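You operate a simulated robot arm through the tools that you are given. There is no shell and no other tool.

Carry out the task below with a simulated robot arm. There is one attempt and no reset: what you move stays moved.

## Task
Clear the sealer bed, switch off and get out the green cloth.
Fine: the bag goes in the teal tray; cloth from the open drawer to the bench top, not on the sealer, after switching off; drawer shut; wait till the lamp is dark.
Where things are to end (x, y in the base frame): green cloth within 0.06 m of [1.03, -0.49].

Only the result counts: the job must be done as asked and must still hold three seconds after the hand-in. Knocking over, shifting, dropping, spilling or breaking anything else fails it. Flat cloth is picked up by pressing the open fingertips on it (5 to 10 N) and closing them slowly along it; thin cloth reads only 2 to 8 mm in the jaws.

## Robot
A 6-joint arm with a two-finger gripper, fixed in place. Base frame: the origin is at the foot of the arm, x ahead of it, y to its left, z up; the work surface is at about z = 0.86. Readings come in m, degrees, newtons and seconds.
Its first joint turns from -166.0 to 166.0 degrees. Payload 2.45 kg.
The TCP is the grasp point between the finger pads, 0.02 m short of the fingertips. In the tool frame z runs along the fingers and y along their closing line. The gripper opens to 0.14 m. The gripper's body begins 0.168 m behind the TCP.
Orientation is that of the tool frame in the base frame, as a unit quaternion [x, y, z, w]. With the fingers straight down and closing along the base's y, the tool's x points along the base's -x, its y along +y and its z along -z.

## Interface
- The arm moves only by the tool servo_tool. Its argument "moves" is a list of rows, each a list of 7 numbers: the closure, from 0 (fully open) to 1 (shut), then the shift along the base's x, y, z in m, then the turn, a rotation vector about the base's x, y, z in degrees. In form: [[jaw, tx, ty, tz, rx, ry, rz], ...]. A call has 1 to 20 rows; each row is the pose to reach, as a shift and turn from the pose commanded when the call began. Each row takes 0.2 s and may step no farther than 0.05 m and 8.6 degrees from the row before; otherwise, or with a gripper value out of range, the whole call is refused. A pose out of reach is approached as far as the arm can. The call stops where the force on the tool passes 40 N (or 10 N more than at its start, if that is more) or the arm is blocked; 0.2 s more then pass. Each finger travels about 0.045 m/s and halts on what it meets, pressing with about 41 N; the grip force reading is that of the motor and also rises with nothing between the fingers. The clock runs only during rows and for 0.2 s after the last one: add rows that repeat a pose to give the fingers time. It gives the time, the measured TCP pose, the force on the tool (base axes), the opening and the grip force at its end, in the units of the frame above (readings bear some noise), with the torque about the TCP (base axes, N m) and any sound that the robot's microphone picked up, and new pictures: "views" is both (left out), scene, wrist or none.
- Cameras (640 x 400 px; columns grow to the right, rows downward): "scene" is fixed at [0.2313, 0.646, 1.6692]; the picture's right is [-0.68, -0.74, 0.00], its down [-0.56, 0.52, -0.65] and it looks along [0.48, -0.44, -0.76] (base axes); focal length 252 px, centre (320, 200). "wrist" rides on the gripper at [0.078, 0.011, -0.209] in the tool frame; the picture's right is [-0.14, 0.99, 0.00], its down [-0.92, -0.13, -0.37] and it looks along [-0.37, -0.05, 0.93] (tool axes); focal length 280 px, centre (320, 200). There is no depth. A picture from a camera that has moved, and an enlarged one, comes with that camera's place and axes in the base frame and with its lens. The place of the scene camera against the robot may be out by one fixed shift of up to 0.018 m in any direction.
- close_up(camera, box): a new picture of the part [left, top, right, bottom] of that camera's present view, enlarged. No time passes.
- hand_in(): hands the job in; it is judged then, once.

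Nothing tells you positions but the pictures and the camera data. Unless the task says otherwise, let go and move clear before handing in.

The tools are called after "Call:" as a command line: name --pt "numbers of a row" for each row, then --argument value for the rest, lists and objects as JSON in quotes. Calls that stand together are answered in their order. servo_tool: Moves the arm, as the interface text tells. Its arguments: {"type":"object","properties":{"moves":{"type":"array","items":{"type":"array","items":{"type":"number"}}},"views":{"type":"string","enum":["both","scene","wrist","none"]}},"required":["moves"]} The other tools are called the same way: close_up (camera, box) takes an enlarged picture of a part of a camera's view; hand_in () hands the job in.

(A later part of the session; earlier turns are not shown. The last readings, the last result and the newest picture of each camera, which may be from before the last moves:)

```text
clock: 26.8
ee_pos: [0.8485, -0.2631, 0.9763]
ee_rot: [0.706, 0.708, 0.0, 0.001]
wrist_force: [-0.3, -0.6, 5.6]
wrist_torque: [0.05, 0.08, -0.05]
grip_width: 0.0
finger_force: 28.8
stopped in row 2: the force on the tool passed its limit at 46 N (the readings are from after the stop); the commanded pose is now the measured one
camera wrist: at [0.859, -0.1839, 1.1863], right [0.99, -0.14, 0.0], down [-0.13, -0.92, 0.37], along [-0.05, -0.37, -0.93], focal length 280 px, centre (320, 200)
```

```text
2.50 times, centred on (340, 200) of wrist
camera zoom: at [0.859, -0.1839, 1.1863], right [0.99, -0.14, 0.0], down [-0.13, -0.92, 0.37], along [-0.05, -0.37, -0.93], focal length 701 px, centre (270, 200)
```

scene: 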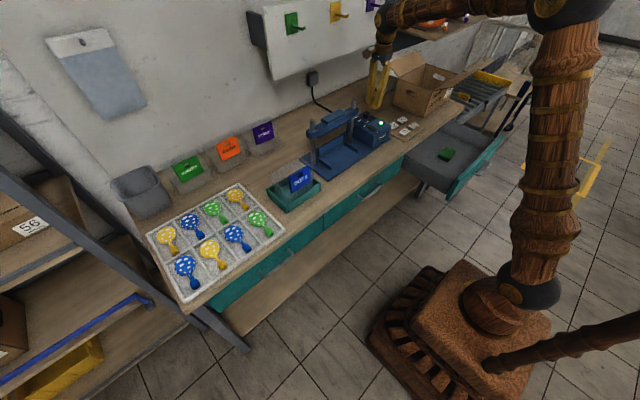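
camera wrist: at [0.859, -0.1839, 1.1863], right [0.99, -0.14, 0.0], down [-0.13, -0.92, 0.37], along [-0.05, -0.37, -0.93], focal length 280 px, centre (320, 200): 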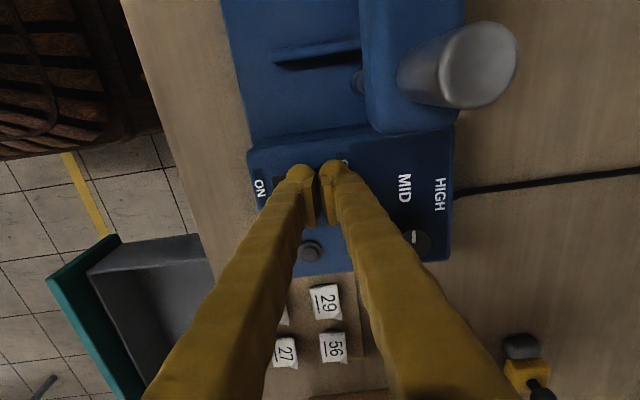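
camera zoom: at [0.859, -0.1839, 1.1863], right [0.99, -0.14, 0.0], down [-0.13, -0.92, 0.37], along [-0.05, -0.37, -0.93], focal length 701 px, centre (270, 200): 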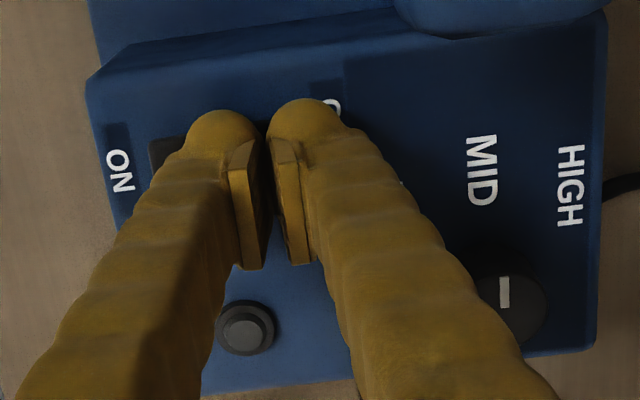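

The press landed and the lamp now looks dark. I'll rise straight up and check the rocker and lamp.

Call:
servo_tool --pt "1.0 0 0 0.02 0 0 0" --pt "1.0 0 0 0.06 0 0 0" --pt "1.0 0 0 0.1 0 0 0" --pt "0.9 0 0.04 0.13 0 0 0" --pt "0.8 0 0.08 0.14 0 0 0" --pt "0.8 0 0.08 0.14 0 0 0"

Call:
close_up --camera "wrist" --box '[230, 180, 430, 330]'

Call:
close_up --camera "scene" --box '[340, 90, 430, 160]'

```text
clock: 28.2
ee_pos: [0.8502, -0.1801, 1.1174]
ee_rot: [0.707, 0.707, 0.001, 0.0]
wrist_force: [0.0, -0.7, -0.3]
wrist_torque: [0.01, 0.03, 0.0]
grip_width: 0.0282
finger_force: 0.1
camera wrist: at [0.86, -0.1022, 1.3265], right [0.99, -0.14, 0.0], down [-0.13, -0.92, 0.37], along [-0.05, -0.37, -0.93], focal length 280 px, centre (320, 200)
```

scene: 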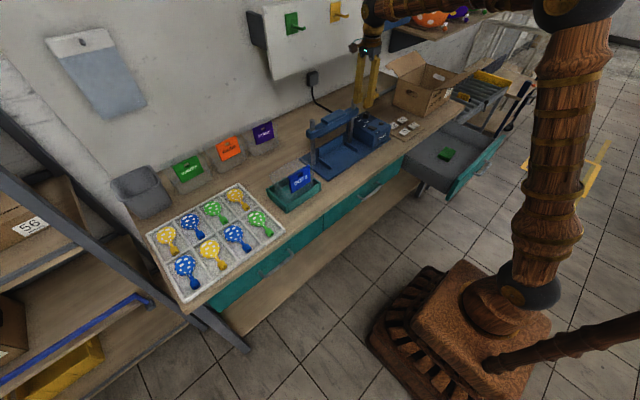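
wrist: 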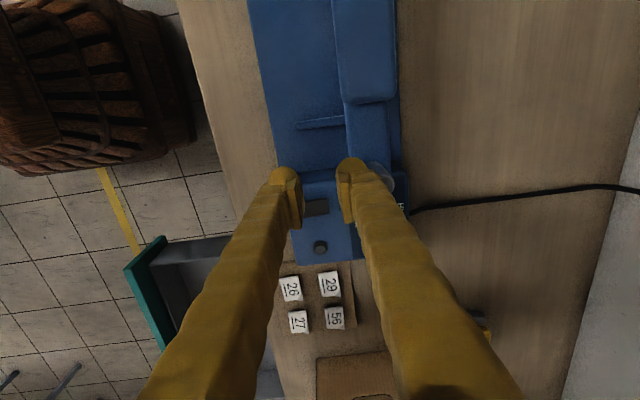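

```text
2.67 times, centred on (330, 255) of wrist
camera zoom: at [0.86, -0.1022, 1.3265], right [0.99, -0.14, 0.0], down [-0.13, -0.92, 0.37], along [-0.05, -0.37, -0.93], focal length 748 px, centre (293, 53)
```

zoom: 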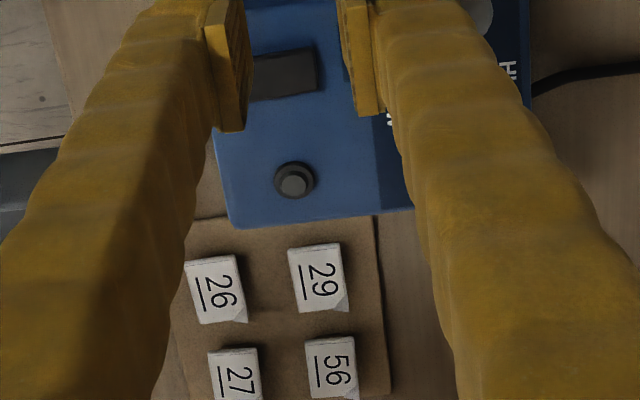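

```text
5.71 times, centred on (385, 125) of scene
camera zoom: at [0.2313, 0.646, 1.6692], right [-0.68, -0.74, 0.0], down [-0.56, 0.52, -0.65], along [0.48, -0.44, -0.76], focal length 1438 px, centre (-51, 629)
```

zoom: 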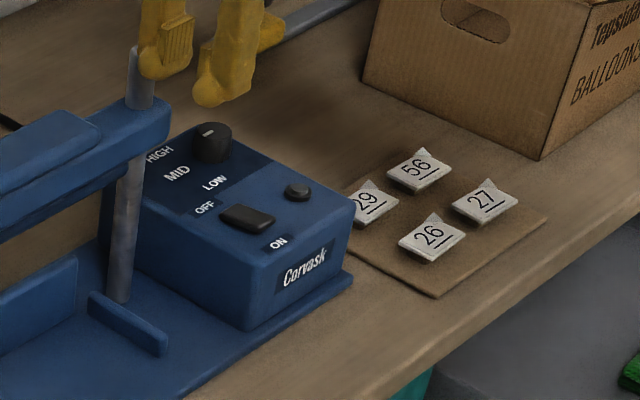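

The lamp is dark and the rocker has flipped. Now I'll turn the gripper back and move over the open drawer to look at the cloth.

Call:
servo_tool --pt "0.8 0 0 0.04 0 0 7.5" --pt "0.7 -0.02 -0.03 0.07 0 0 15" --pt "0.6 -0.045 -0.07 0.08 0 0 22.5" --pt "0.5 -0.07 -0.11 0.09 0 0 30" --pt "0.4 -0.095 -0.15 0.09 0 0 37.5" --pt "0.3 -0.12 -0.19 0.09 0 0 45" --pt "0.2 -0.145 -0.23 0.09 0 0 52.5" --pt "0.1 -0.17 -0.27 0.09 0 0 60" --pt "0 -0.195 -0.31 0.09 0 0 67.5" --pt "0 -0.22 -0.35 0.09 0 0 75" --pt "0 -0.245 -0.39 0.09 0 0 82.5" --pt "0 -0.27 -0.43 0.09 0 0 90" --pt "0 -0.29 -0.47 0.09 0 0 90" --pt "0 -0.29 -0.47 0.09 0 0 90"

Call:
close_up --camera "wrist" --box '[180, 60, 500, 280]'

```text
clock: 31.2
ee_pos: [0.5576, -0.6532, 1.2051]
ee_rot: [0.0, 1.0, 0.002, 0.0]
wrist_force: [-0.3, 0.6, 0.2]
wrist_torque: [0.03, -0.01, 0.01]
grip_width: 0.1399
finger_force: 0.1
camera wrist: at [0.4803, -0.6437, 1.4136], right [0.14, 0.99, 0.0], down [0.92, -0.13, 0.37], along [0.37, -0.05, -0.93], focal length 280 px, centre (320, 200)
```

scene: 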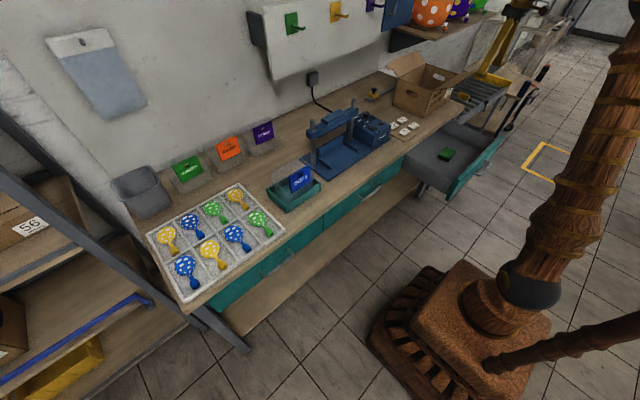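
wrist: 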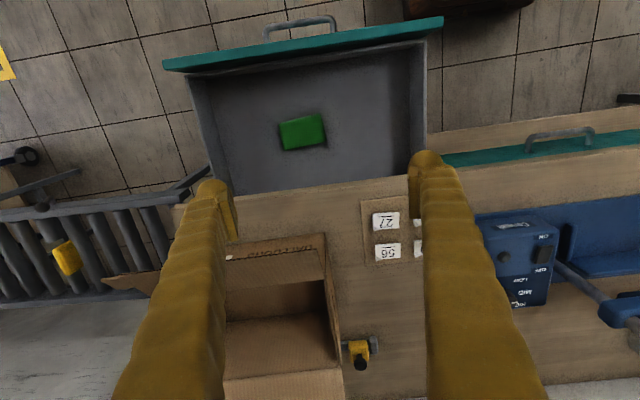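

```text
1.82 times, centred on (340, 170) of wrist
camera zoom: at [0.4803, -0.6437, 1.4136], right [0.14, 0.99, 0.0], down [0.92, -0.13, 0.37], along [0.37, -0.05, -0.93], focal length 510 px, centre (284, 254)
```

zoom: 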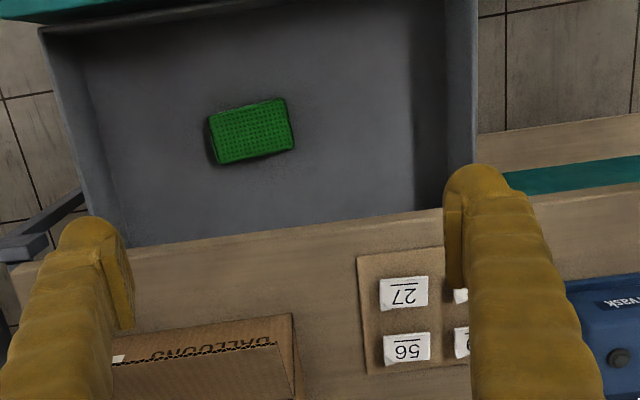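

The cloth is near (0.578, -0.70), its top near z≈0.70, about 0.11 m along y by 0.075 m along x. I'll descend above it for a closer look.

Call:
servo_tool --pt "0 0.01 -0.024 -0.04 0 0 0" --pt "0 0.02 -0.047 -0.08 0 0 0" --pt "0 0.02 -0.047 -0.125 0 0 0" --pt "0 0.02 -0.047 -0.17 0 0 0" --pt "0 0.02 -0.047 -0.215 0 0 0" --pt "0 0.02 -0.047 -0.26 0 0 0" --pt "0 0.02 -0.047 -0.32 0 0 0" --pt "0 0.02 -0.047 -0.32 0 0 0"

```text
refused: row 7 steps farther than a row can; nothing moved
```

One row was too long; I'll split it and go down to the same viewing height above the cloth.

Call:
servo_tool --pt "0 0.01 -0.024 -0.04 0 0 0" --pt "0 0.02 -0.047 -0.08 0 0 0" --pt "0 0.02 -0.047 -0.125 0 0 0" --pt "0 0.02 -0.047 -0.17 0 0 0" --pt "0 0.02 -0.047 -0.215 0 0 0" --pt "0 0.02 -0.047 -0.26 0 0 0" --pt "0 0.02 -0.047 -0.3 0 0 0" --pt "0 0.02 -0.047 -0.32 0 0 0" --pt "0 0.02 -0.047 -0.32 0 0 0"

Call:
close_up --camera "wrist" --box '[220, 100, 420, 260]'

Call:
close_up --camera "scene" --box '[400, 100, 510, 210]'

```text
clock: 33.2
ee_pos: [0.5815, -0.6987, 0.8854]
ee_rot: [0.0, 1.0, 0.001, 0.0]
wrist_force: [-0.9, -0.4, -0.3]
wrist_torque: [0.0, 0.0, 0.04]
grip_width: 0.14
finger_force: 0.1
camera wrist: at [0.5026, -0.6888, 1.0947], right [0.14, 0.99, 0.0], down [0.92, -0.13, 0.37], along [0.37, -0.05, -0.93], focal length 280 px, centre (320, 200)
```

scene: 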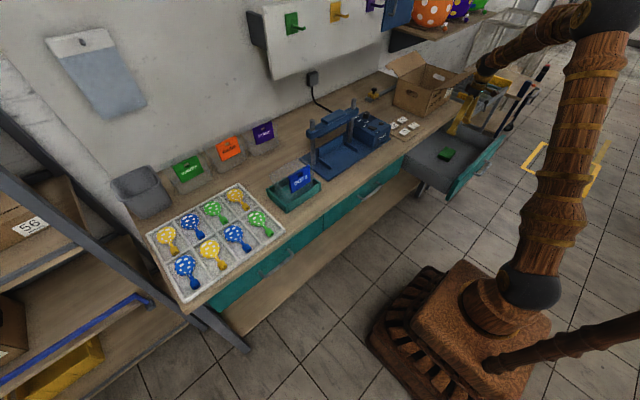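
wrist: 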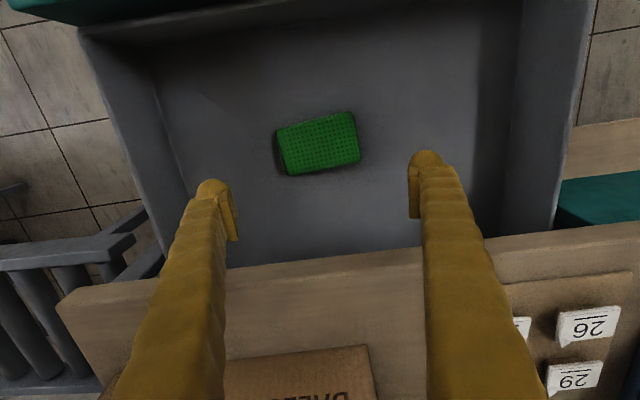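

```text
2.50 times, centred on (320, 180) of wrist
camera zoom: at [0.5026, -0.6888, 1.0947], right [0.14, 0.99, 0.0], down [0.92, -0.13, 0.37], along [0.37, -0.05, -0.93], focal length 701 px, centre (320, 250)
```

zoom: 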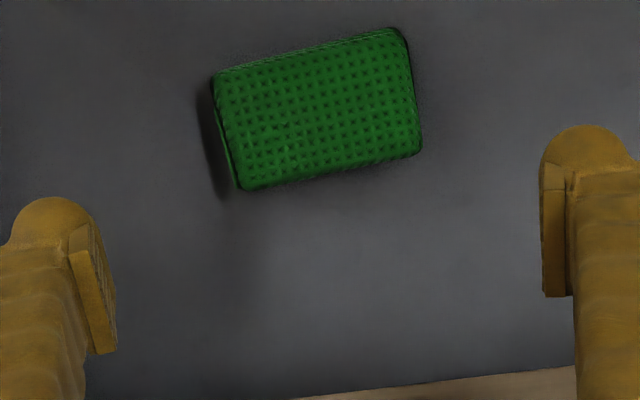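

```text
3.64 times, centred on (455, 155) of scene
camera zoom: at [0.2313, 0.646, 1.6692], right [-0.68, -0.74, 0.0], down [-0.56, 0.52, -0.65], along [0.48, -0.44, -0.76], focal length 915 px, centre (-171, 364)
```

zoom: 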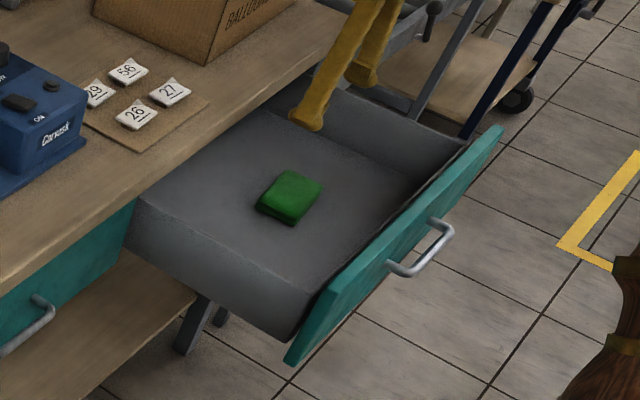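

Call:
close_up --camera "scene" --box '[430, 135, 470, 175]'

Call:
close_up --camera "wrist" --box '[260, 100, 380, 190]'

```text
10.00 times, centred on (450, 155) of scene
camera zoom: at [0.2313, 0.646, 1.6692], right [-0.68, -0.74, 0.0], down [-0.56, 0.52, -0.65], along [0.48, -0.44, -0.76], focal length 2516 px, centre (-980, 650)
```

zoom: 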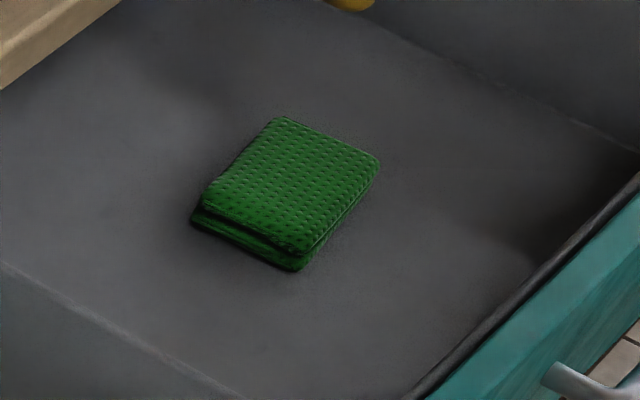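

```text
4.44 times, centred on (320, 145) of wrist
camera zoom: at [0.5026, -0.6888, 1.0947], right [0.14, 0.99, 0.0], down [0.92, -0.13, 0.37], along [0.37, -0.05, -0.93], focal length 1246 px, centre (320, 444)
```

zoom: 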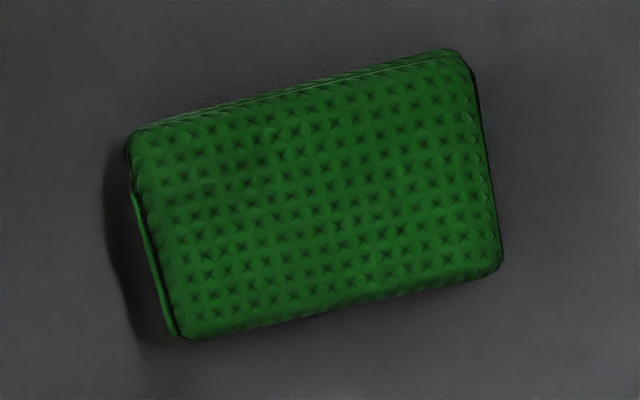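

The cloth is a folded block roughly 2 cm thick, rotated about 5°. I'll yaw the gripper so it straddles the short side (along x) and verify the alignment from above.

Call:
servo_tool --pt "0 0 0 0.03 0 0 -7.8" --pt "0 0 0 0.05 0 0 -15.6" --pt "0 0 0 0.05 0 0 -23.5" --pt "0 0 0 0.05 0 0 -31.3" --pt "0 0 0 0.05 0 0 -39" --pt "0 0 0 0.05 0 0 -47" --pt "0 0 0 0.05 0 0 -55" --pt "0 0 0 0.05 0 0 -63" --pt "0 0 0 0.05 0 0 -71" --pt "0 0 0 0.05 0 0 -79" --pt "0 0 0 0.05 0 0 -86" --pt "0 -0.003 0 0.0 0 0 -86" --pt "0 -0.003 0 0.0 0 0 -86"

Call:
close_up --camera "wrist" --box '[220, 80, 440, 260]'

```text
clock: 36.0
ee_pos: [0.5759, -0.6981, 0.885]
ee_rot: [0.682, 0.732, 0.001, 0.001]
wrist_force: [-0.1, 0.3, 0.1]
wrist_torque: [0.04, -0.03, 0.0]
grip_width: 0.14
finger_force: 0.0
camera wrist: at [0.581, -0.6197, 1.0943], right [1.0, -0.07, 0.0], down [-0.06, -0.93, 0.37], along [-0.02, -0.37, -0.93], focal length 280 px, centre (320, 200)
```

scene: 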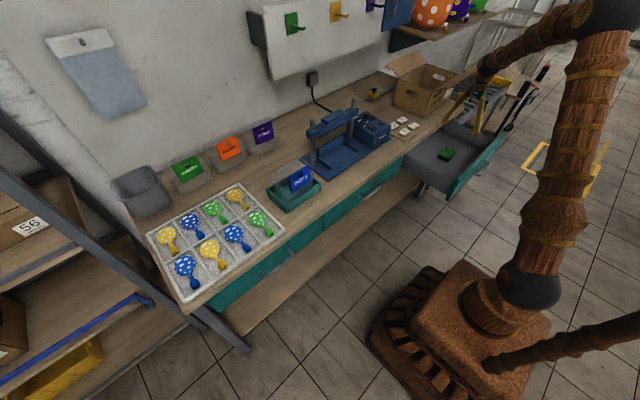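
wrist: 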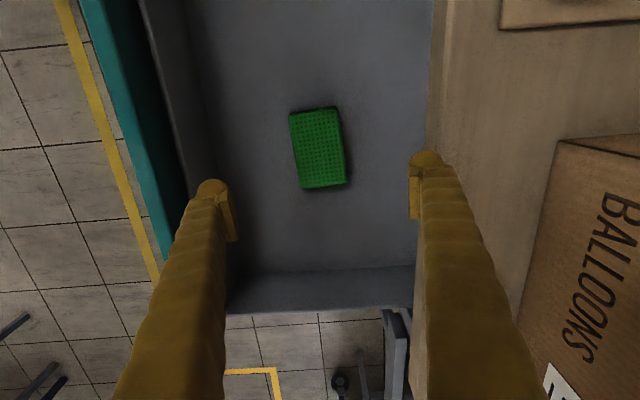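

```text
2.22 times, centred on (330, 170) of wrist
camera zoom: at [0.581, -0.6197, 1.0943], right [1.0, -0.07, 0.0], down [-0.06, -0.93, 0.37], along [-0.02, -0.37, -0.93], focal length 623 px, centre (298, 267)
```

zoom: 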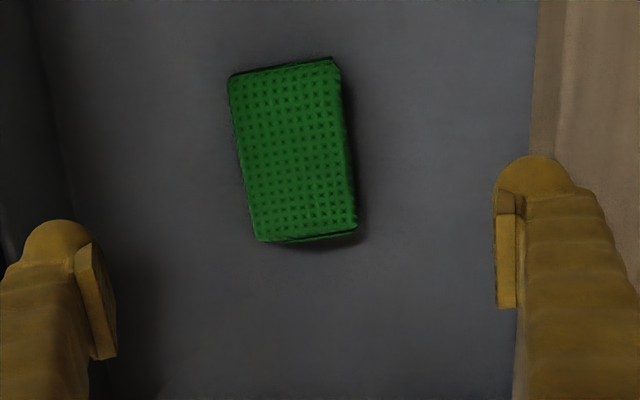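

The cloth is centred under the open jaw at (0.576, -0.698). I'll descend on either side of it, slowing down near the drawer floor.

Call:
servo_tool --pt "0 0 0 -0.04 0 0 0" --pt "0 0 0 -0.08 0 0 0" --pt "0 0 0 -0.12 0 0 0" --pt "0 0 0 -0.145 0 0 0" --pt "0 0 0 -0.16 0 0 0" --pt "0 0 0 -0.165 0 0 0" --pt "0 0 0 -0.165 0 0 0"

Call:
close_up --camera "scene" --box '[420, 110, 500, 180]'

```text
clock: 37.6
ee_pos: [0.5761, -0.699, 0.7217]
ee_rot: [0.681, 0.732, 0.001, 0.001]
wrist_force: [-0.1, -0.6, -0.5]
wrist_torque: [-0.01, 0.01, -0.01]
grip_width: 0.14
finger_force: 0.1
camera wrist: at [0.5813, -0.62, 0.9303], right [1.0, -0.07, 0.0], down [-0.06, -0.93, 0.37], along [-0.02, -0.37, -0.93], focal length 280 px, centre (320, 200)
```

scene: 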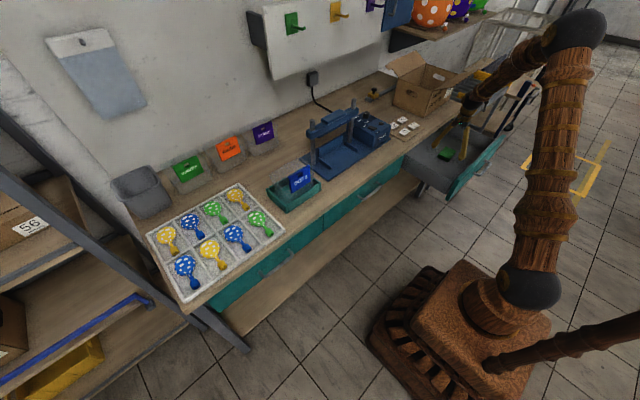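
wrist: 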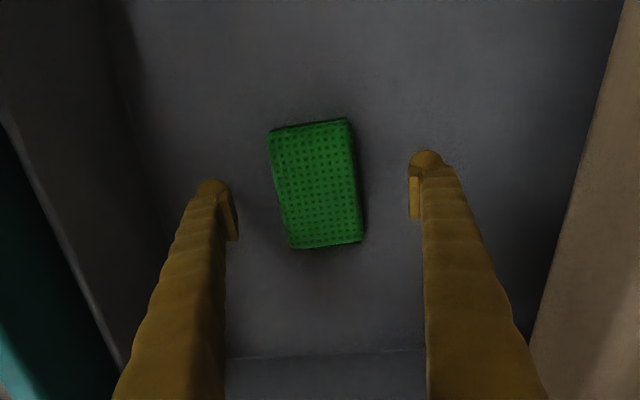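

```text
5.71 times, centred on (460, 145) of scene
camera zoom: at [0.2313, 0.646, 1.6692], right [-0.68, -0.74, 0.0], down [-0.56, 0.52, -0.65], along [0.48, -0.44, -0.76], focal length 1438 px, centre (-480, 514)
```

zoom: 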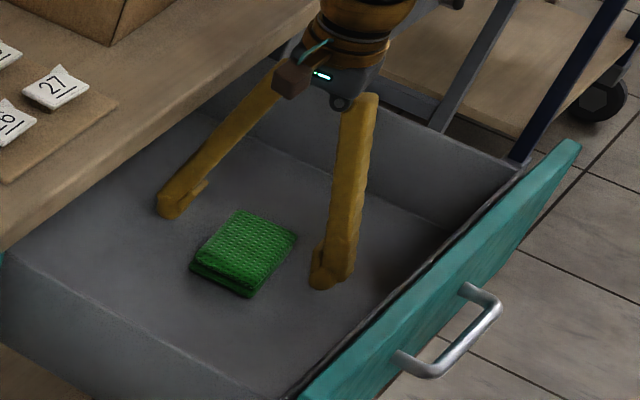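

Fingers straddle the cloth nicely. I'll feel for the drawer floor in small steps.

Call:
servo_tool --pt "0 0 0 -0.005 0 0 0" --pt "0 0 0 -0.01 0 0 0" --pt "0 0 0 -0.01 0 0 0" --views "none"

```text
clock: 38.4
ee_pos: [0.5759, -0.7011, 0.7113]
ee_rot: [0.682, 0.732, 0.0, 0.001]
wrist_force: [0.4, -0.3, 0.4]
wrist_torque: [-0.04, -0.03, -0.01]
grip_width: 0.1399
finger_force: 0.1
```

Call:
servo_tool --pt "0 0 0 -0.003 0 0 0" --pt "0 0 0 -0.006 0 0 0" --pt "0 0 0 -0.006 0 0 0" --views "none"

```text
clock: 39.2
ee_pos: [0.5755, -0.6988, 0.7043]
ee_rot: [0.682, 0.731, 0.001, 0.001]
wrist_force: [-0.2, 0.1, 0.1]
wrist_torque: [0.0, 0.05, 0.01]
grip_width: 0.1398
finger_force: 0.0
```

Call:
servo_tool --pt "0 0 0 -0.002 0 0 0" --pt "0 0 0 -0.004 0 0 0" --pt "0 0 0 -0.004 0 0 0" --views "wrist"

```text
clock: 40.0
ee_pos: [0.5757, -0.6999, 0.7012]
ee_rot: [0.682, 0.732, 0.0, 0.002]
wrist_force: [0.2, -0.5, 15.5]
wrist_torque: [-0.1, 1.28, 0.06]
grip_width: 0.1401
finger_force: 0.0
camera wrist: at [0.5814, -0.6202, 0.9105], right [1.0, -0.07, 0.0], down [-0.06, -0.93, 0.37], along [-0.02, -0.37, -0.93], focal length 280 px, centre (320, 200)
```

wrist: 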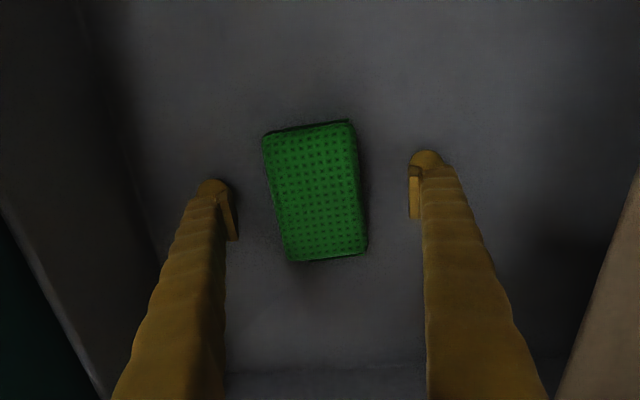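

The floor is at about z≈0.681. I'll raise 4 mm and close slowly on the cloth.

Call:
servo_tool --pt "0 0 0 0.004 0 0 0" --pt "0.1 0 0 0.004 0 0 0" --pt "0.2 0 0 0.004 0 0 0" --pt "0.3 0 0 0.004 0 0 0" --pt "0.4 0 0 0.004 0 0 0" --pt "0.45 0 0 0.004 0 0 0" --pt "0.5 0 0 0.004 0 0 0" --pt "0.5 0 0 0.004 0 0 0"

Call:
close_up --camera "wrist" --box '[220, 80, 440, 260]'

```text
clock: 41.3
ee_pos: [0.577, -0.7016, 0.7092]
ee_rot: [0.682, 0.732, 0.0, 0.003]
wrist_force: [1.3, 0.2, 23.1]
wrist_torque: [-0.01, 1.06, -0.18]
grip_width: 0.0711
finger_force: 5.2
stopped in row 6: the force on the tool passed its limit at 42 N (the readings are from after the stop); the commanded pose is now the measured one
camera wrist: at [0.5824, -0.6211, 0.9177], right [1.0, -0.07, 0.01], down [-0.06, -0.93, 0.37], along [-0.02, -0.37, -0.93], focal length 280 px, centre (320, 200)
```

scene: 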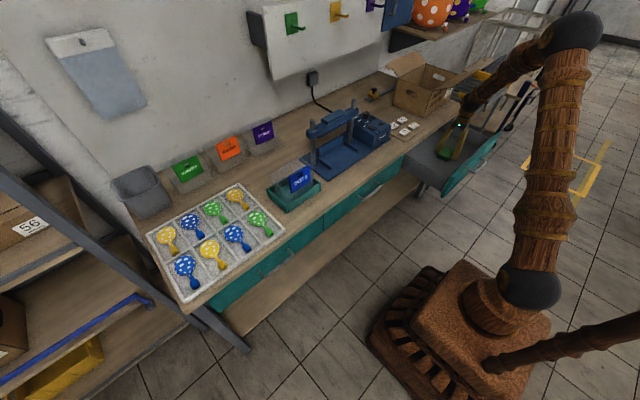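
wrist: 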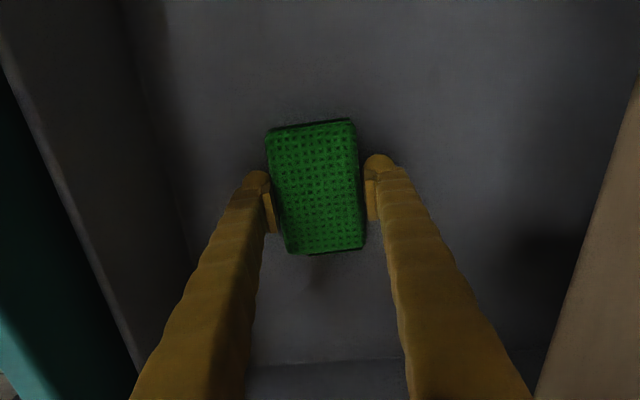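

```text
2.22 times, centred on (330, 170) of wrist
camera zoom: at [0.5824, -0.6211, 0.9177], right [1.0, -0.07, 0.01], down [-0.06, -0.93, 0.37], along [-0.02, -0.37, -0.93], focal length 623 px, centre (298, 267)
```

zoom: 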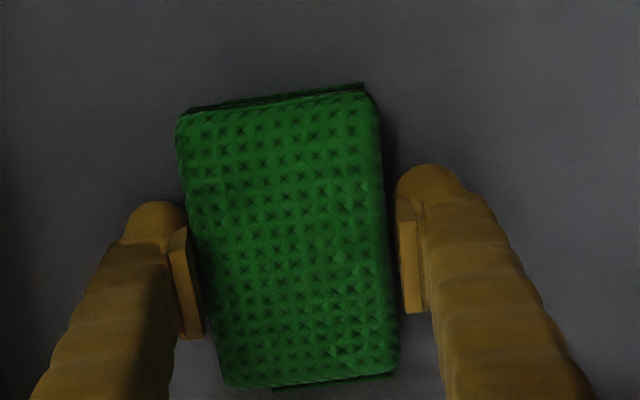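

The fingers met the cloth at 71 mm with some upward push. I'll ease up a touch and continue the squeeze gently to see how it responds.

Call:
servo_tool --pt "0.5 0 0 0.001 0 0 0" --pt "0.52 0 0 0.001 0 0 0" --pt "0.52 0 0 0.001 0 0 0" --views "wrist"

Call:
close_up --camera "scene" --box '[420, 110, 500, 180]'

```text
clock: 42.1
ee_pos: [0.5773, -0.7015, 0.7084]
ee_rot: [0.682, 0.732, 0.0, 0.003]
wrist_force: [-0.2, -10.2, 19.1]
wrist_torque: [-0.19, 0.91, 0.4]
grip_width: 0.0693
finger_force: 38.5
camera wrist: at [0.5824, -0.6211, 0.9179], right [1.0, -0.07, 0.01], down [-0.06, -0.93, 0.37], along [-0.02, -0.37, -0.93], focal length 280 px, centre (320, 200)
```

wrist: 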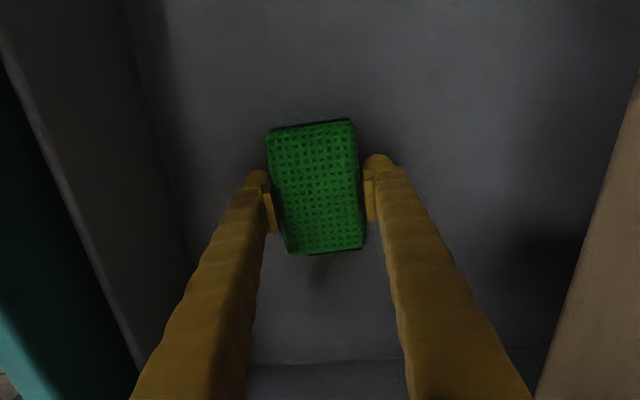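

```text
5.71 times, centred on (460, 145) of scene
camera zoom: at [0.2313, 0.646, 1.6692], right [-0.68, -0.74, 0.0], down [-0.56, 0.52, -0.65], along [0.48, -0.44, -0.76], focal length 1438 px, centre (-480, 514)
```

zoom: 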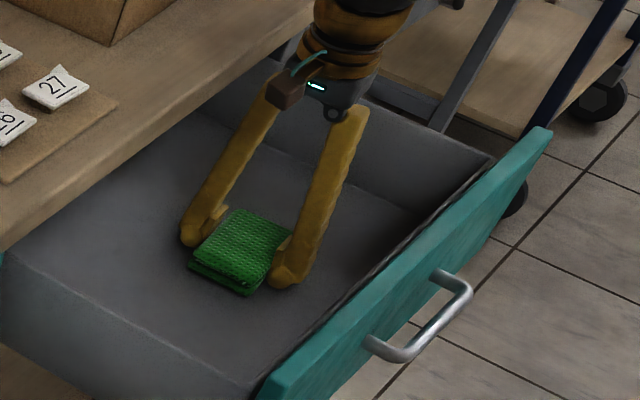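

The gripper holds the folded cloth at 69 mm with 38 N, though the fingertips dragged the drawer a few centimetres inward. I'll lift slightly and see whether the cloth comes.

Call:
servo_tool --pt "0.55 0 0 0.004 0 0 0" --pt "0.55 0 0 0.012 0 0 0" --pt "0.55 0 0 0.025 0 0 0" --pt "0.55 0 0 0.04 0 0 0" --pt "0.55 0 0 0.04 0 0 0"

Call:
close_up --camera "scene" --box '[420, 110, 500, 180]'

Call:
close_up --camera "wrist" --box '[220, 80, 440, 260]'

```text
clock: 43.3
ee_pos: [0.578, -0.7004, 0.749]
ee_rot: [0.683, 0.731, 0.0, 0.002]
wrist_force: [0.9, 0.8, -0.2]
wrist_torque: [0.01, -0.01, -0.01]
grip_width: 0.0691
finger_force: 41.3
camera wrist: at [0.5831, -0.6203, 0.9571], right [1.0, -0.07, 0.0], down [-0.06, -0.93, 0.37], along [-0.02, -0.37, -0.93], focal length 280 px, centre (320, 200)
```

scene: 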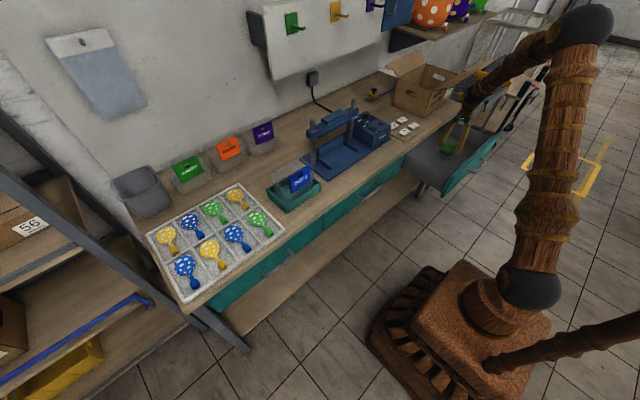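
wrist: 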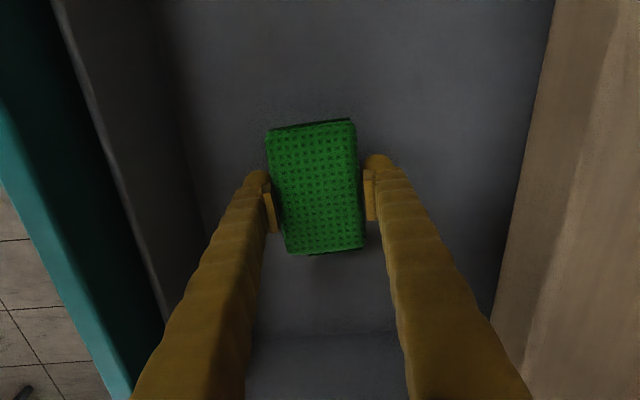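

```text
5.71 times, centred on (460, 145) of scene
camera zoom: at [0.2313, 0.646, 1.6692], right [-0.68, -0.74, 0.0], down [-0.56, 0.52, -0.65], along [0.48, -0.44, -0.76], focal length 1438 px, centre (-480, 514)
```

zoom: 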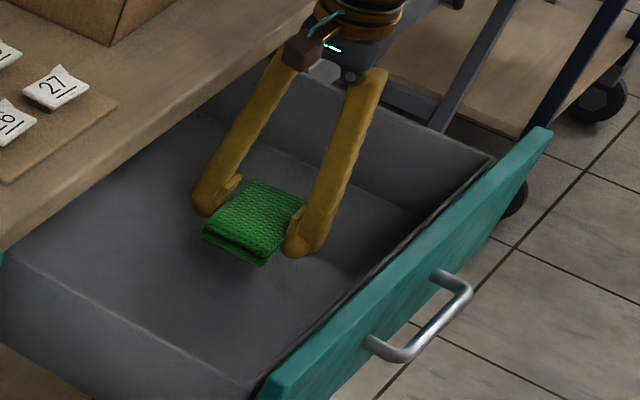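

```text
2.22 times, centred on (330, 170) of wrist
camera zoom: at [0.5831, -0.6203, 0.9571], right [1.0, -0.07, 0.0], down [-0.06, -0.93, 0.37], along [-0.02, -0.37, -0.93], focal length 623 px, centre (298, 267)
```

zoom: 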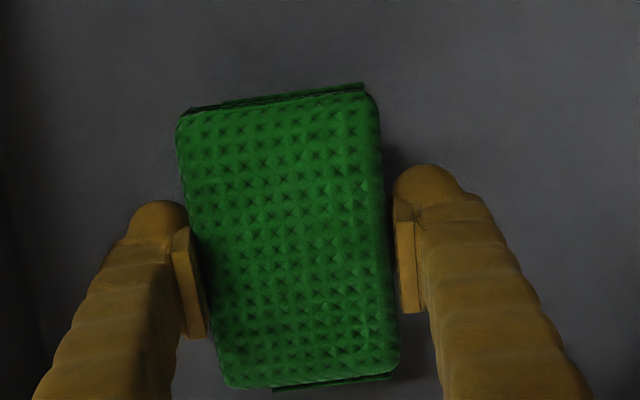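

The cloth is held firmly and lifted. Before carrying it, I'll check the cardboard box, its flaps and the clamp around the target spot.

Call:
close_up --camera "scene" --box '[330, 40, 480, 150]'

Call:
servo_tool --pt "0.6 0 0 0.045 0 0 0" --pt "0.6 0 0 0.09 0 0 0" --pt "0.6 0 0 0.135 0 0 0" --pt "0.6 0 0 0.18 0 0 0" --pt "0.6 0 0 0.225 0 0 0" --pt "0.6 -0.01 0.02 0.27 0 0 0" --pt "0.6 -0.02 0.04 0.31 0 0 0" --pt "0.6 -0.02 0.06 0.35 0 0 0" --pt "0.6 -0.02 0.08 0.39 0 0 0" --pt "0.6 -0.02 0.1 0.42 0 0 0" --pt "0.6 -0.02 0.1 0.42 0 0 0"

```text
3.64 times, centred on (405, 95) of scene
camera zoom: at [0.2313, 0.646, 1.6692], right [-0.68, -0.74, 0.0], down [-0.56, 0.52, -0.65], along [0.48, -0.44, -0.76], focal length 915 px, centre (11, 582)
```

zoom: 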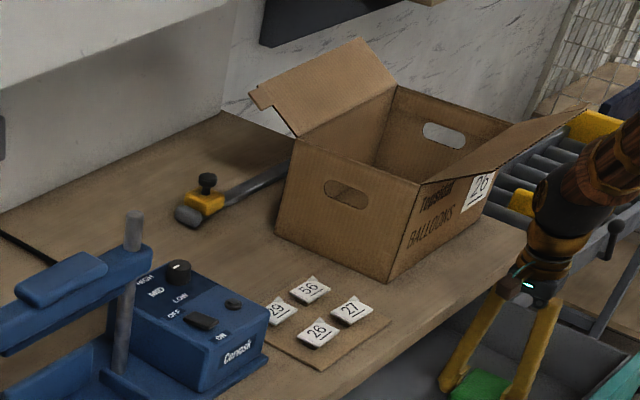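

```text
refused: row 6 steps farther than a row can; nothing moved
```

The area around the target is free: the clamp sits near (1.13, -0.62) and the box's near face near y≈-0.69. I'll lift the cloth out of the drawer with shorter steps.

Call:
servo_tool --pt "0.6 0 0 0.045 0 0 0" --pt "0.6 0 0 0.09 0 0 0" --pt "0.6 0 0 0.135 0 0 0" --pt "0.6 0 0 0.18 0 0 0" --pt "0.6 0 0 0.225 0 0 0" --pt "0.6 -0.005 0.02 0.265 0 0 0" --pt "0.6 -0.01 0.04 0.305 0 0 0" --pt "0.6 -0.01 0.06 0.345 0 0 0" --pt "0.6 -0.01 0.08 0.385 0 0 0" --pt "0.6 -0.01 0.1 0.42 0 0 0" --pt "0.6 -0.01 0.1 0.42 0 0 0"

```text
clock: 45.7
ee_pos: [0.5691, -0.6017, 1.1704]
ee_rot: [0.682, 0.732, -0.001, 0.002]
wrist_force: [-0.6, -0.2, 0.1]
wrist_torque: [0.0, 0.0, 0.01]
grip_width: 0.0687
finger_force: 41.3
camera wrist: at [0.5734, -0.5229, 1.3793], right [1.0, -0.07, 0.0], down [-0.06, -0.93, 0.37], along [-0.02, -0.37, -0.93], focal length 280 px, centre (320, 200)
```

scene: 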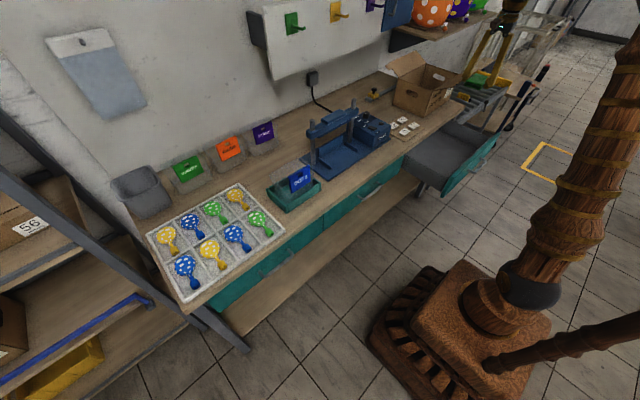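
wrist: 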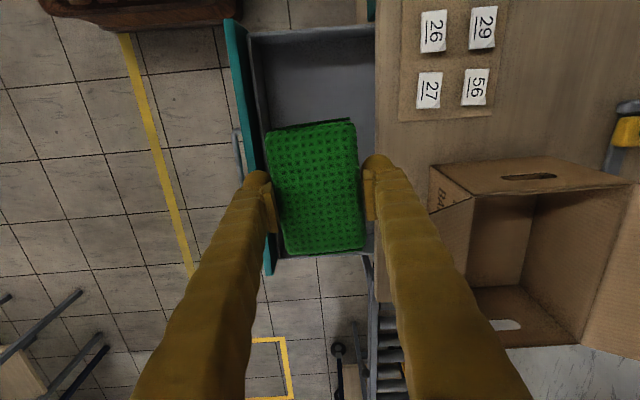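

Next I'll swing to an intermediate point on the radial line toward the target, turning the gripper so its closing line is lateral.

Call:
servo_tool --pt "0.6 0.028 0.028 0 0 0 7.6" --pt "0.6 0.057 0.056 0 0 0 15.2" --pt "0.6 0.085 0.084 0 0 0 22.7" --pt "0.6 0.113 0.112 0 0 0 30.3" --pt "0.6 0.141 0.14 0 0 0 37.9" --pt "0.6 0.17 0.168 0 0 0 45.5" --pt "0.6 0.198 0.196 0 0 0 53" --pt "0.6 0.226 0.224 0 0 0 60.6" --pt "0.6 0.226 0.224 0 0 0 60.6"

```text
clock: 47.7
ee_pos: [0.793, -0.3763, 1.1682]
ee_rot: [0.219, 0.976, 0.001, 0.002]
wrist_force: [-0.3, 1.0, 0.1]
wrist_torque: [-0.03, 0.03, 0.01]
grip_width: 0.069
finger_force: 40.9
camera wrist: at [0.7264, -0.3333, 1.3775], right [0.55, 0.84, 0.0], down [0.78, -0.51, 0.37], along [0.31, -0.2, -0.93], focal length 280 px, centre (320, 200)
```

scene: 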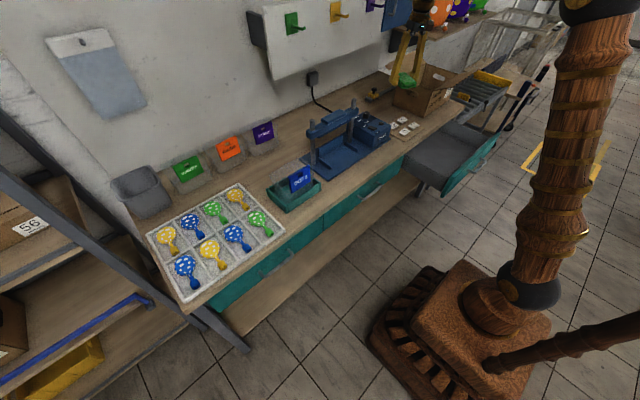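
wrist: 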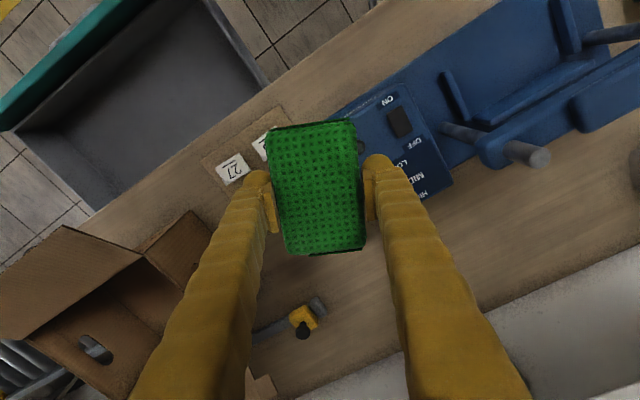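

The cloth is centred in the grip. Now I'll tilt the tool outward 35° while extending along the radial line to just above the target spot.

Call:
servo_tool --pt "0.6 0.03 -0.0143 -0.015 -2.15 -4.52 0" --pt "0.6 0.062 -0.03 -0.03 -4.3 -9.03 0" --pt "0.6 0.094 -0.045 -0.05 -6.44 -13.55 0" --pt "0.6 0.126 -0.06 -0.07 -8.6 -18.06 0" --pt "0.6 0.158 -0.076 -0.095 -10.74 -22.6 0" --pt "0.6 0.19 -0.091 -0.12 -12.9 -27.1 0" --pt "0.6 0.223 -0.107 -0.148 -15.03 -31.6 0" --pt "0.6 0.223 -0.107 -0.148 -15.03 -31.6 0"

Call:
close_up --camera "scene" --box '[330, 40, 480, 150]'

```text
clock: 49.5
ee_pos: [1.0184, -0.4822, 1.0174]
ee_rot: [0.208, 0.93, -0.065, 0.295]
wrist_force: [0.4, -0.5, -0.5]
wrist_torque: [0.02, -0.01, 0.01]
grip_width: 0.0689
finger_force: 41.7
camera wrist: at [0.8563, -0.3949, 1.1442], right [0.52, 0.85, 0.08], down [0.43, -0.35, 0.83], along [0.73, -0.4, -0.55], focal length 280 px, centre (320, 200)
```

scene: 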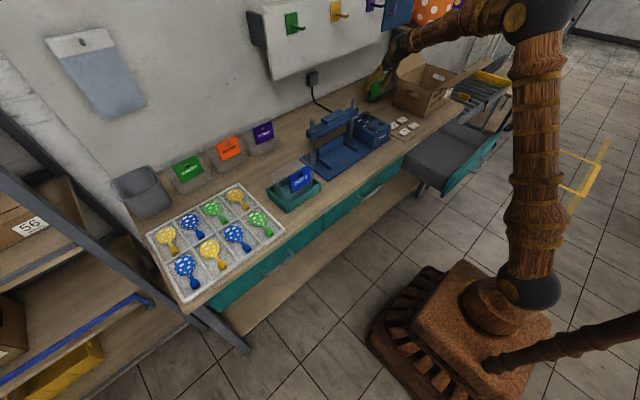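
wrist: 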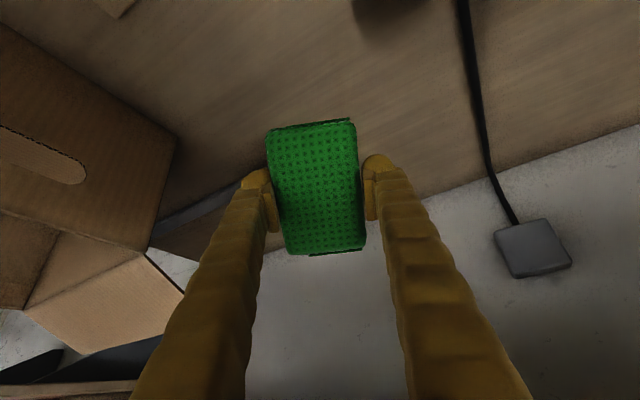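

```text
3.64 times, centred on (405, 95) of scene
camera zoom: at [0.2313, 0.646, 1.6692], right [-0.68, -0.74, 0.0], down [-0.56, 0.52, -0.65], along [0.48, -0.44, -0.76], focal length 915 px, centre (11, 582)
```

zoom: 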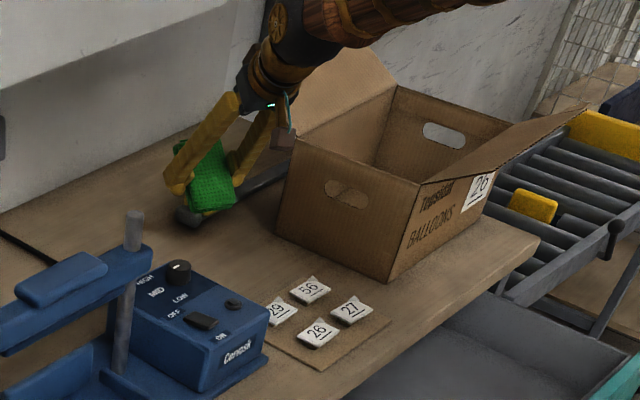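

The cloth is right above the target, well clear of box and clamp. I'll lower it toward the bench, then creep to contact.

Call:
servo_tool --pt "0.6 0 0 -0.03 0 0 0" --pt "0.6 0 0 -0.06 0 0 0" --pt "0.6 0 0 -0.08 0 0 0" --pt "0.6 0 0 -0.095 0 0 0" --pt "0.6 0 0 -0.095 0 0 0"

Call:
close_up --camera "scene" --box '[330, 60, 440, 150]'

```text
clock: 50.7
ee_pos: [1.0182, -0.4841, 0.9256]
ee_rot: [0.207, 0.93, -0.064, 0.296]
wrist_force: [0.3, 0.4, -0.5]
wrist_torque: [0.03, 0.0, 0.01]
grip_width: 0.0688
finger_force: 41.2
camera wrist: at [0.8568, -0.3961, 1.0513], right [0.52, 0.85, 0.08], down [0.43, -0.35, 0.83], along [0.73, -0.4, -0.55], focal length 280 px, centre (320, 200)
```

scene: 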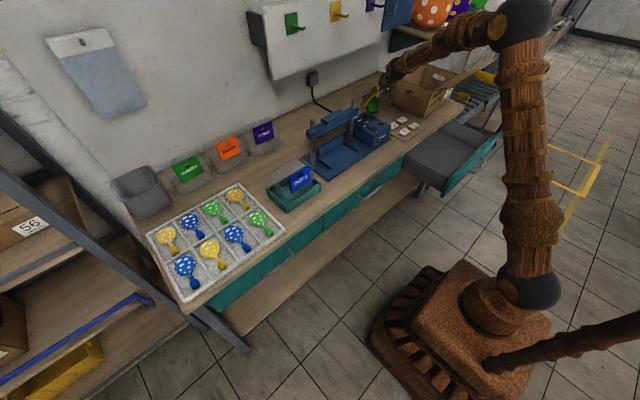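
wrist: 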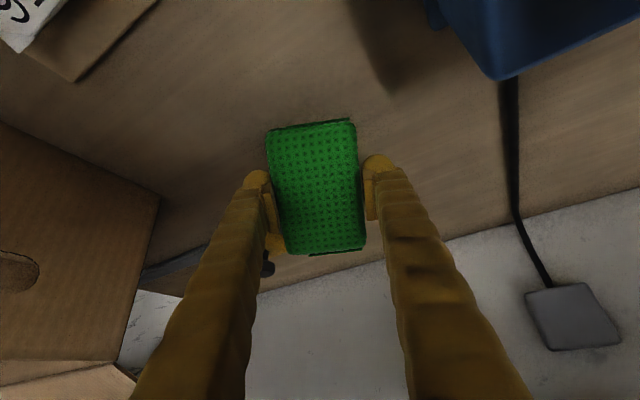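

```text
4.44 times, centred on (385, 105) of scene
camera zoom: at [0.2313, 0.646, 1.6692], right [-0.68, -0.74, 0.0], down [-0.56, 0.52, -0.65], along [0.48, -0.44, -0.76], focal length 1118 px, centre (31, 622)
```

zoom: 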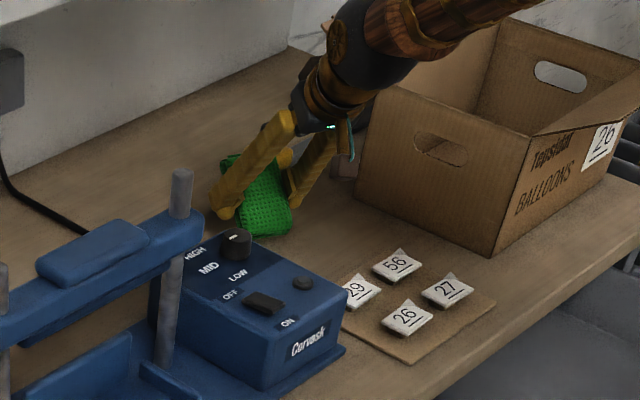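

Still free of contact. I'll creep down to touch the bench with the cloth's lower edge.

Call:
servo_tool --pt "0.6 0 0 -0.005 0 0 0" --pt "0.6 0 0 -0.01 0 0 0" --pt "0.6 0 0 -0.014 0 0 0" --pt "0.6 0 0 -0.014 0 0 0" --views "none"

```text
clock: 51.7
ee_pos: [1.0166, -0.4833, 0.9104]
ee_rot: [0.208, 0.93, -0.064, 0.295]
wrist_force: [0.6, -0.7, -0.1]
wrist_torque: [0.0, 0.01, 0.01]
grip_width: 0.0689
finger_force: 40.6
```

Call:
servo_tool --pt "0.6 0 0 -0.003 0 0 0" --pt "0.6 0 0 -0.006 0 0 0" --pt "0.6 0 0 -0.006 0 0 0" --views "none"

```text
clock: 52.5
ee_pos: [1.0167, -0.4845, 0.9072]
ee_rot: [0.207, 0.93, -0.064, 0.297]
wrist_force: [-2.9, -2.4, 21.8]
wrist_torque: [0.31, 0.81, 0.1]
grip_width: 0.0687
finger_force: 41.5
```

Contact at TCP z≈0.907 as predicted. I'll relax the pressure and open slowly so the cloth settles flat.

Call:
servo_tool --pt "0.6 0 0 0.001 0 0 0" --pt "0.5 0 0 0.001 0 0 0" --pt "0.45 0 0 0.001 0 0 0" --pt "0.4 0 0 0.001 0 0 0" --pt "0.35 0 0 0.001 0 0 0" --pt "0.3 0 0 0.001 0 0 0" --pt "0.25 0 0 0.001 0 0 0" --pt "0.25 0 0 0.001 0 0 0"

Call:
close_up --camera "scene" --box '[330, 60, 440, 150]'

Call:
close_up --camera "wrist" --box '[200, 60, 440, 260]'

```text
clock: 54.3
ee_pos: [1.0163, -0.4832, 0.9049]
ee_rot: [0.208, 0.93, -0.065, 0.296]
wrist_force: [-0.3, 0.4, 0.5]
wrist_torque: [-0.01, -0.02, 0.01]
grip_width: 0.105
finger_force: 0.0
camera wrist: at [0.8541, -0.3953, 1.0324], right [0.52, 0.85, 0.08], down [0.43, -0.35, 0.83], along [0.73, -0.4, -0.55], focal length 280 px, centre (320, 200)
```

scene: 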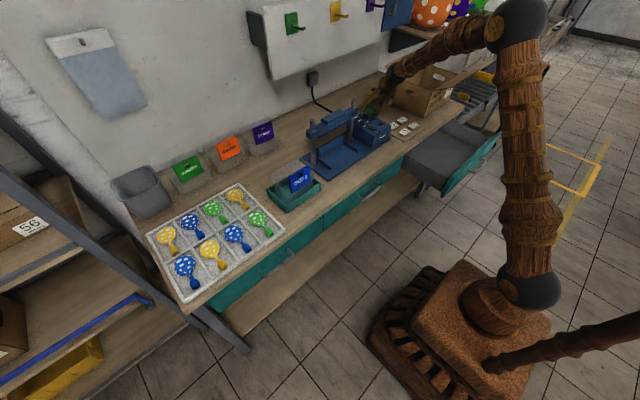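
wrist: 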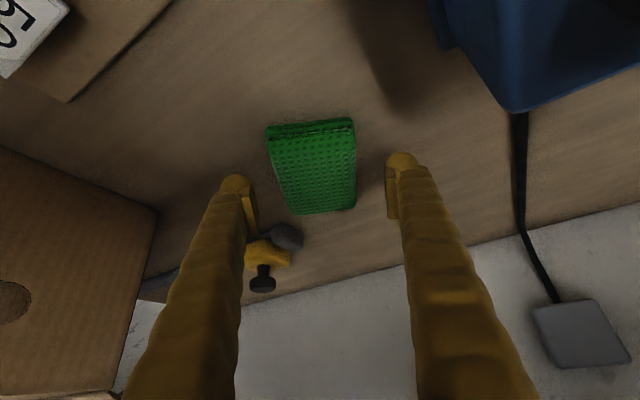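

```text
4.44 times, centred on (385, 105) of scene
camera zoom: at [0.2313, 0.646, 1.6692], right [-0.68, -0.74, 0.0], down [-0.56, 0.52, -0.65], along [0.48, -0.44, -0.76], focal length 1118 px, centre (31, 622)
```

zoom: 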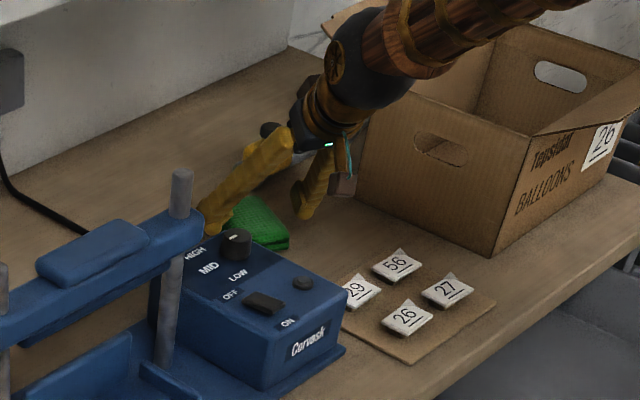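

```text
2.00 times, centred on (320, 160) of wrist
camera zoom: at [0.8541, -0.3953, 1.0324], right [0.52, 0.85, 0.08], down [0.43, -0.35, 0.83], along [0.73, -0.4, -0.55], focal length 561 px, centre (320, 280)
```

zoom: 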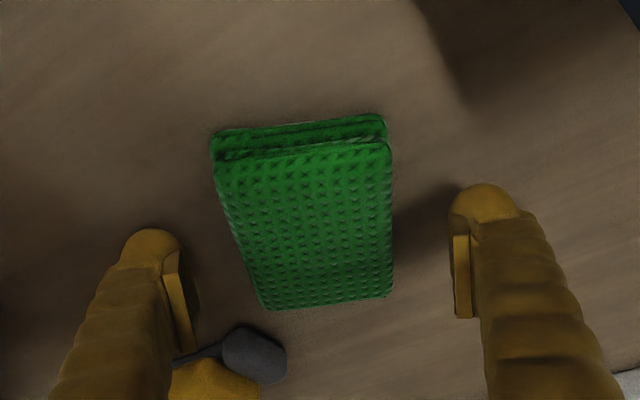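

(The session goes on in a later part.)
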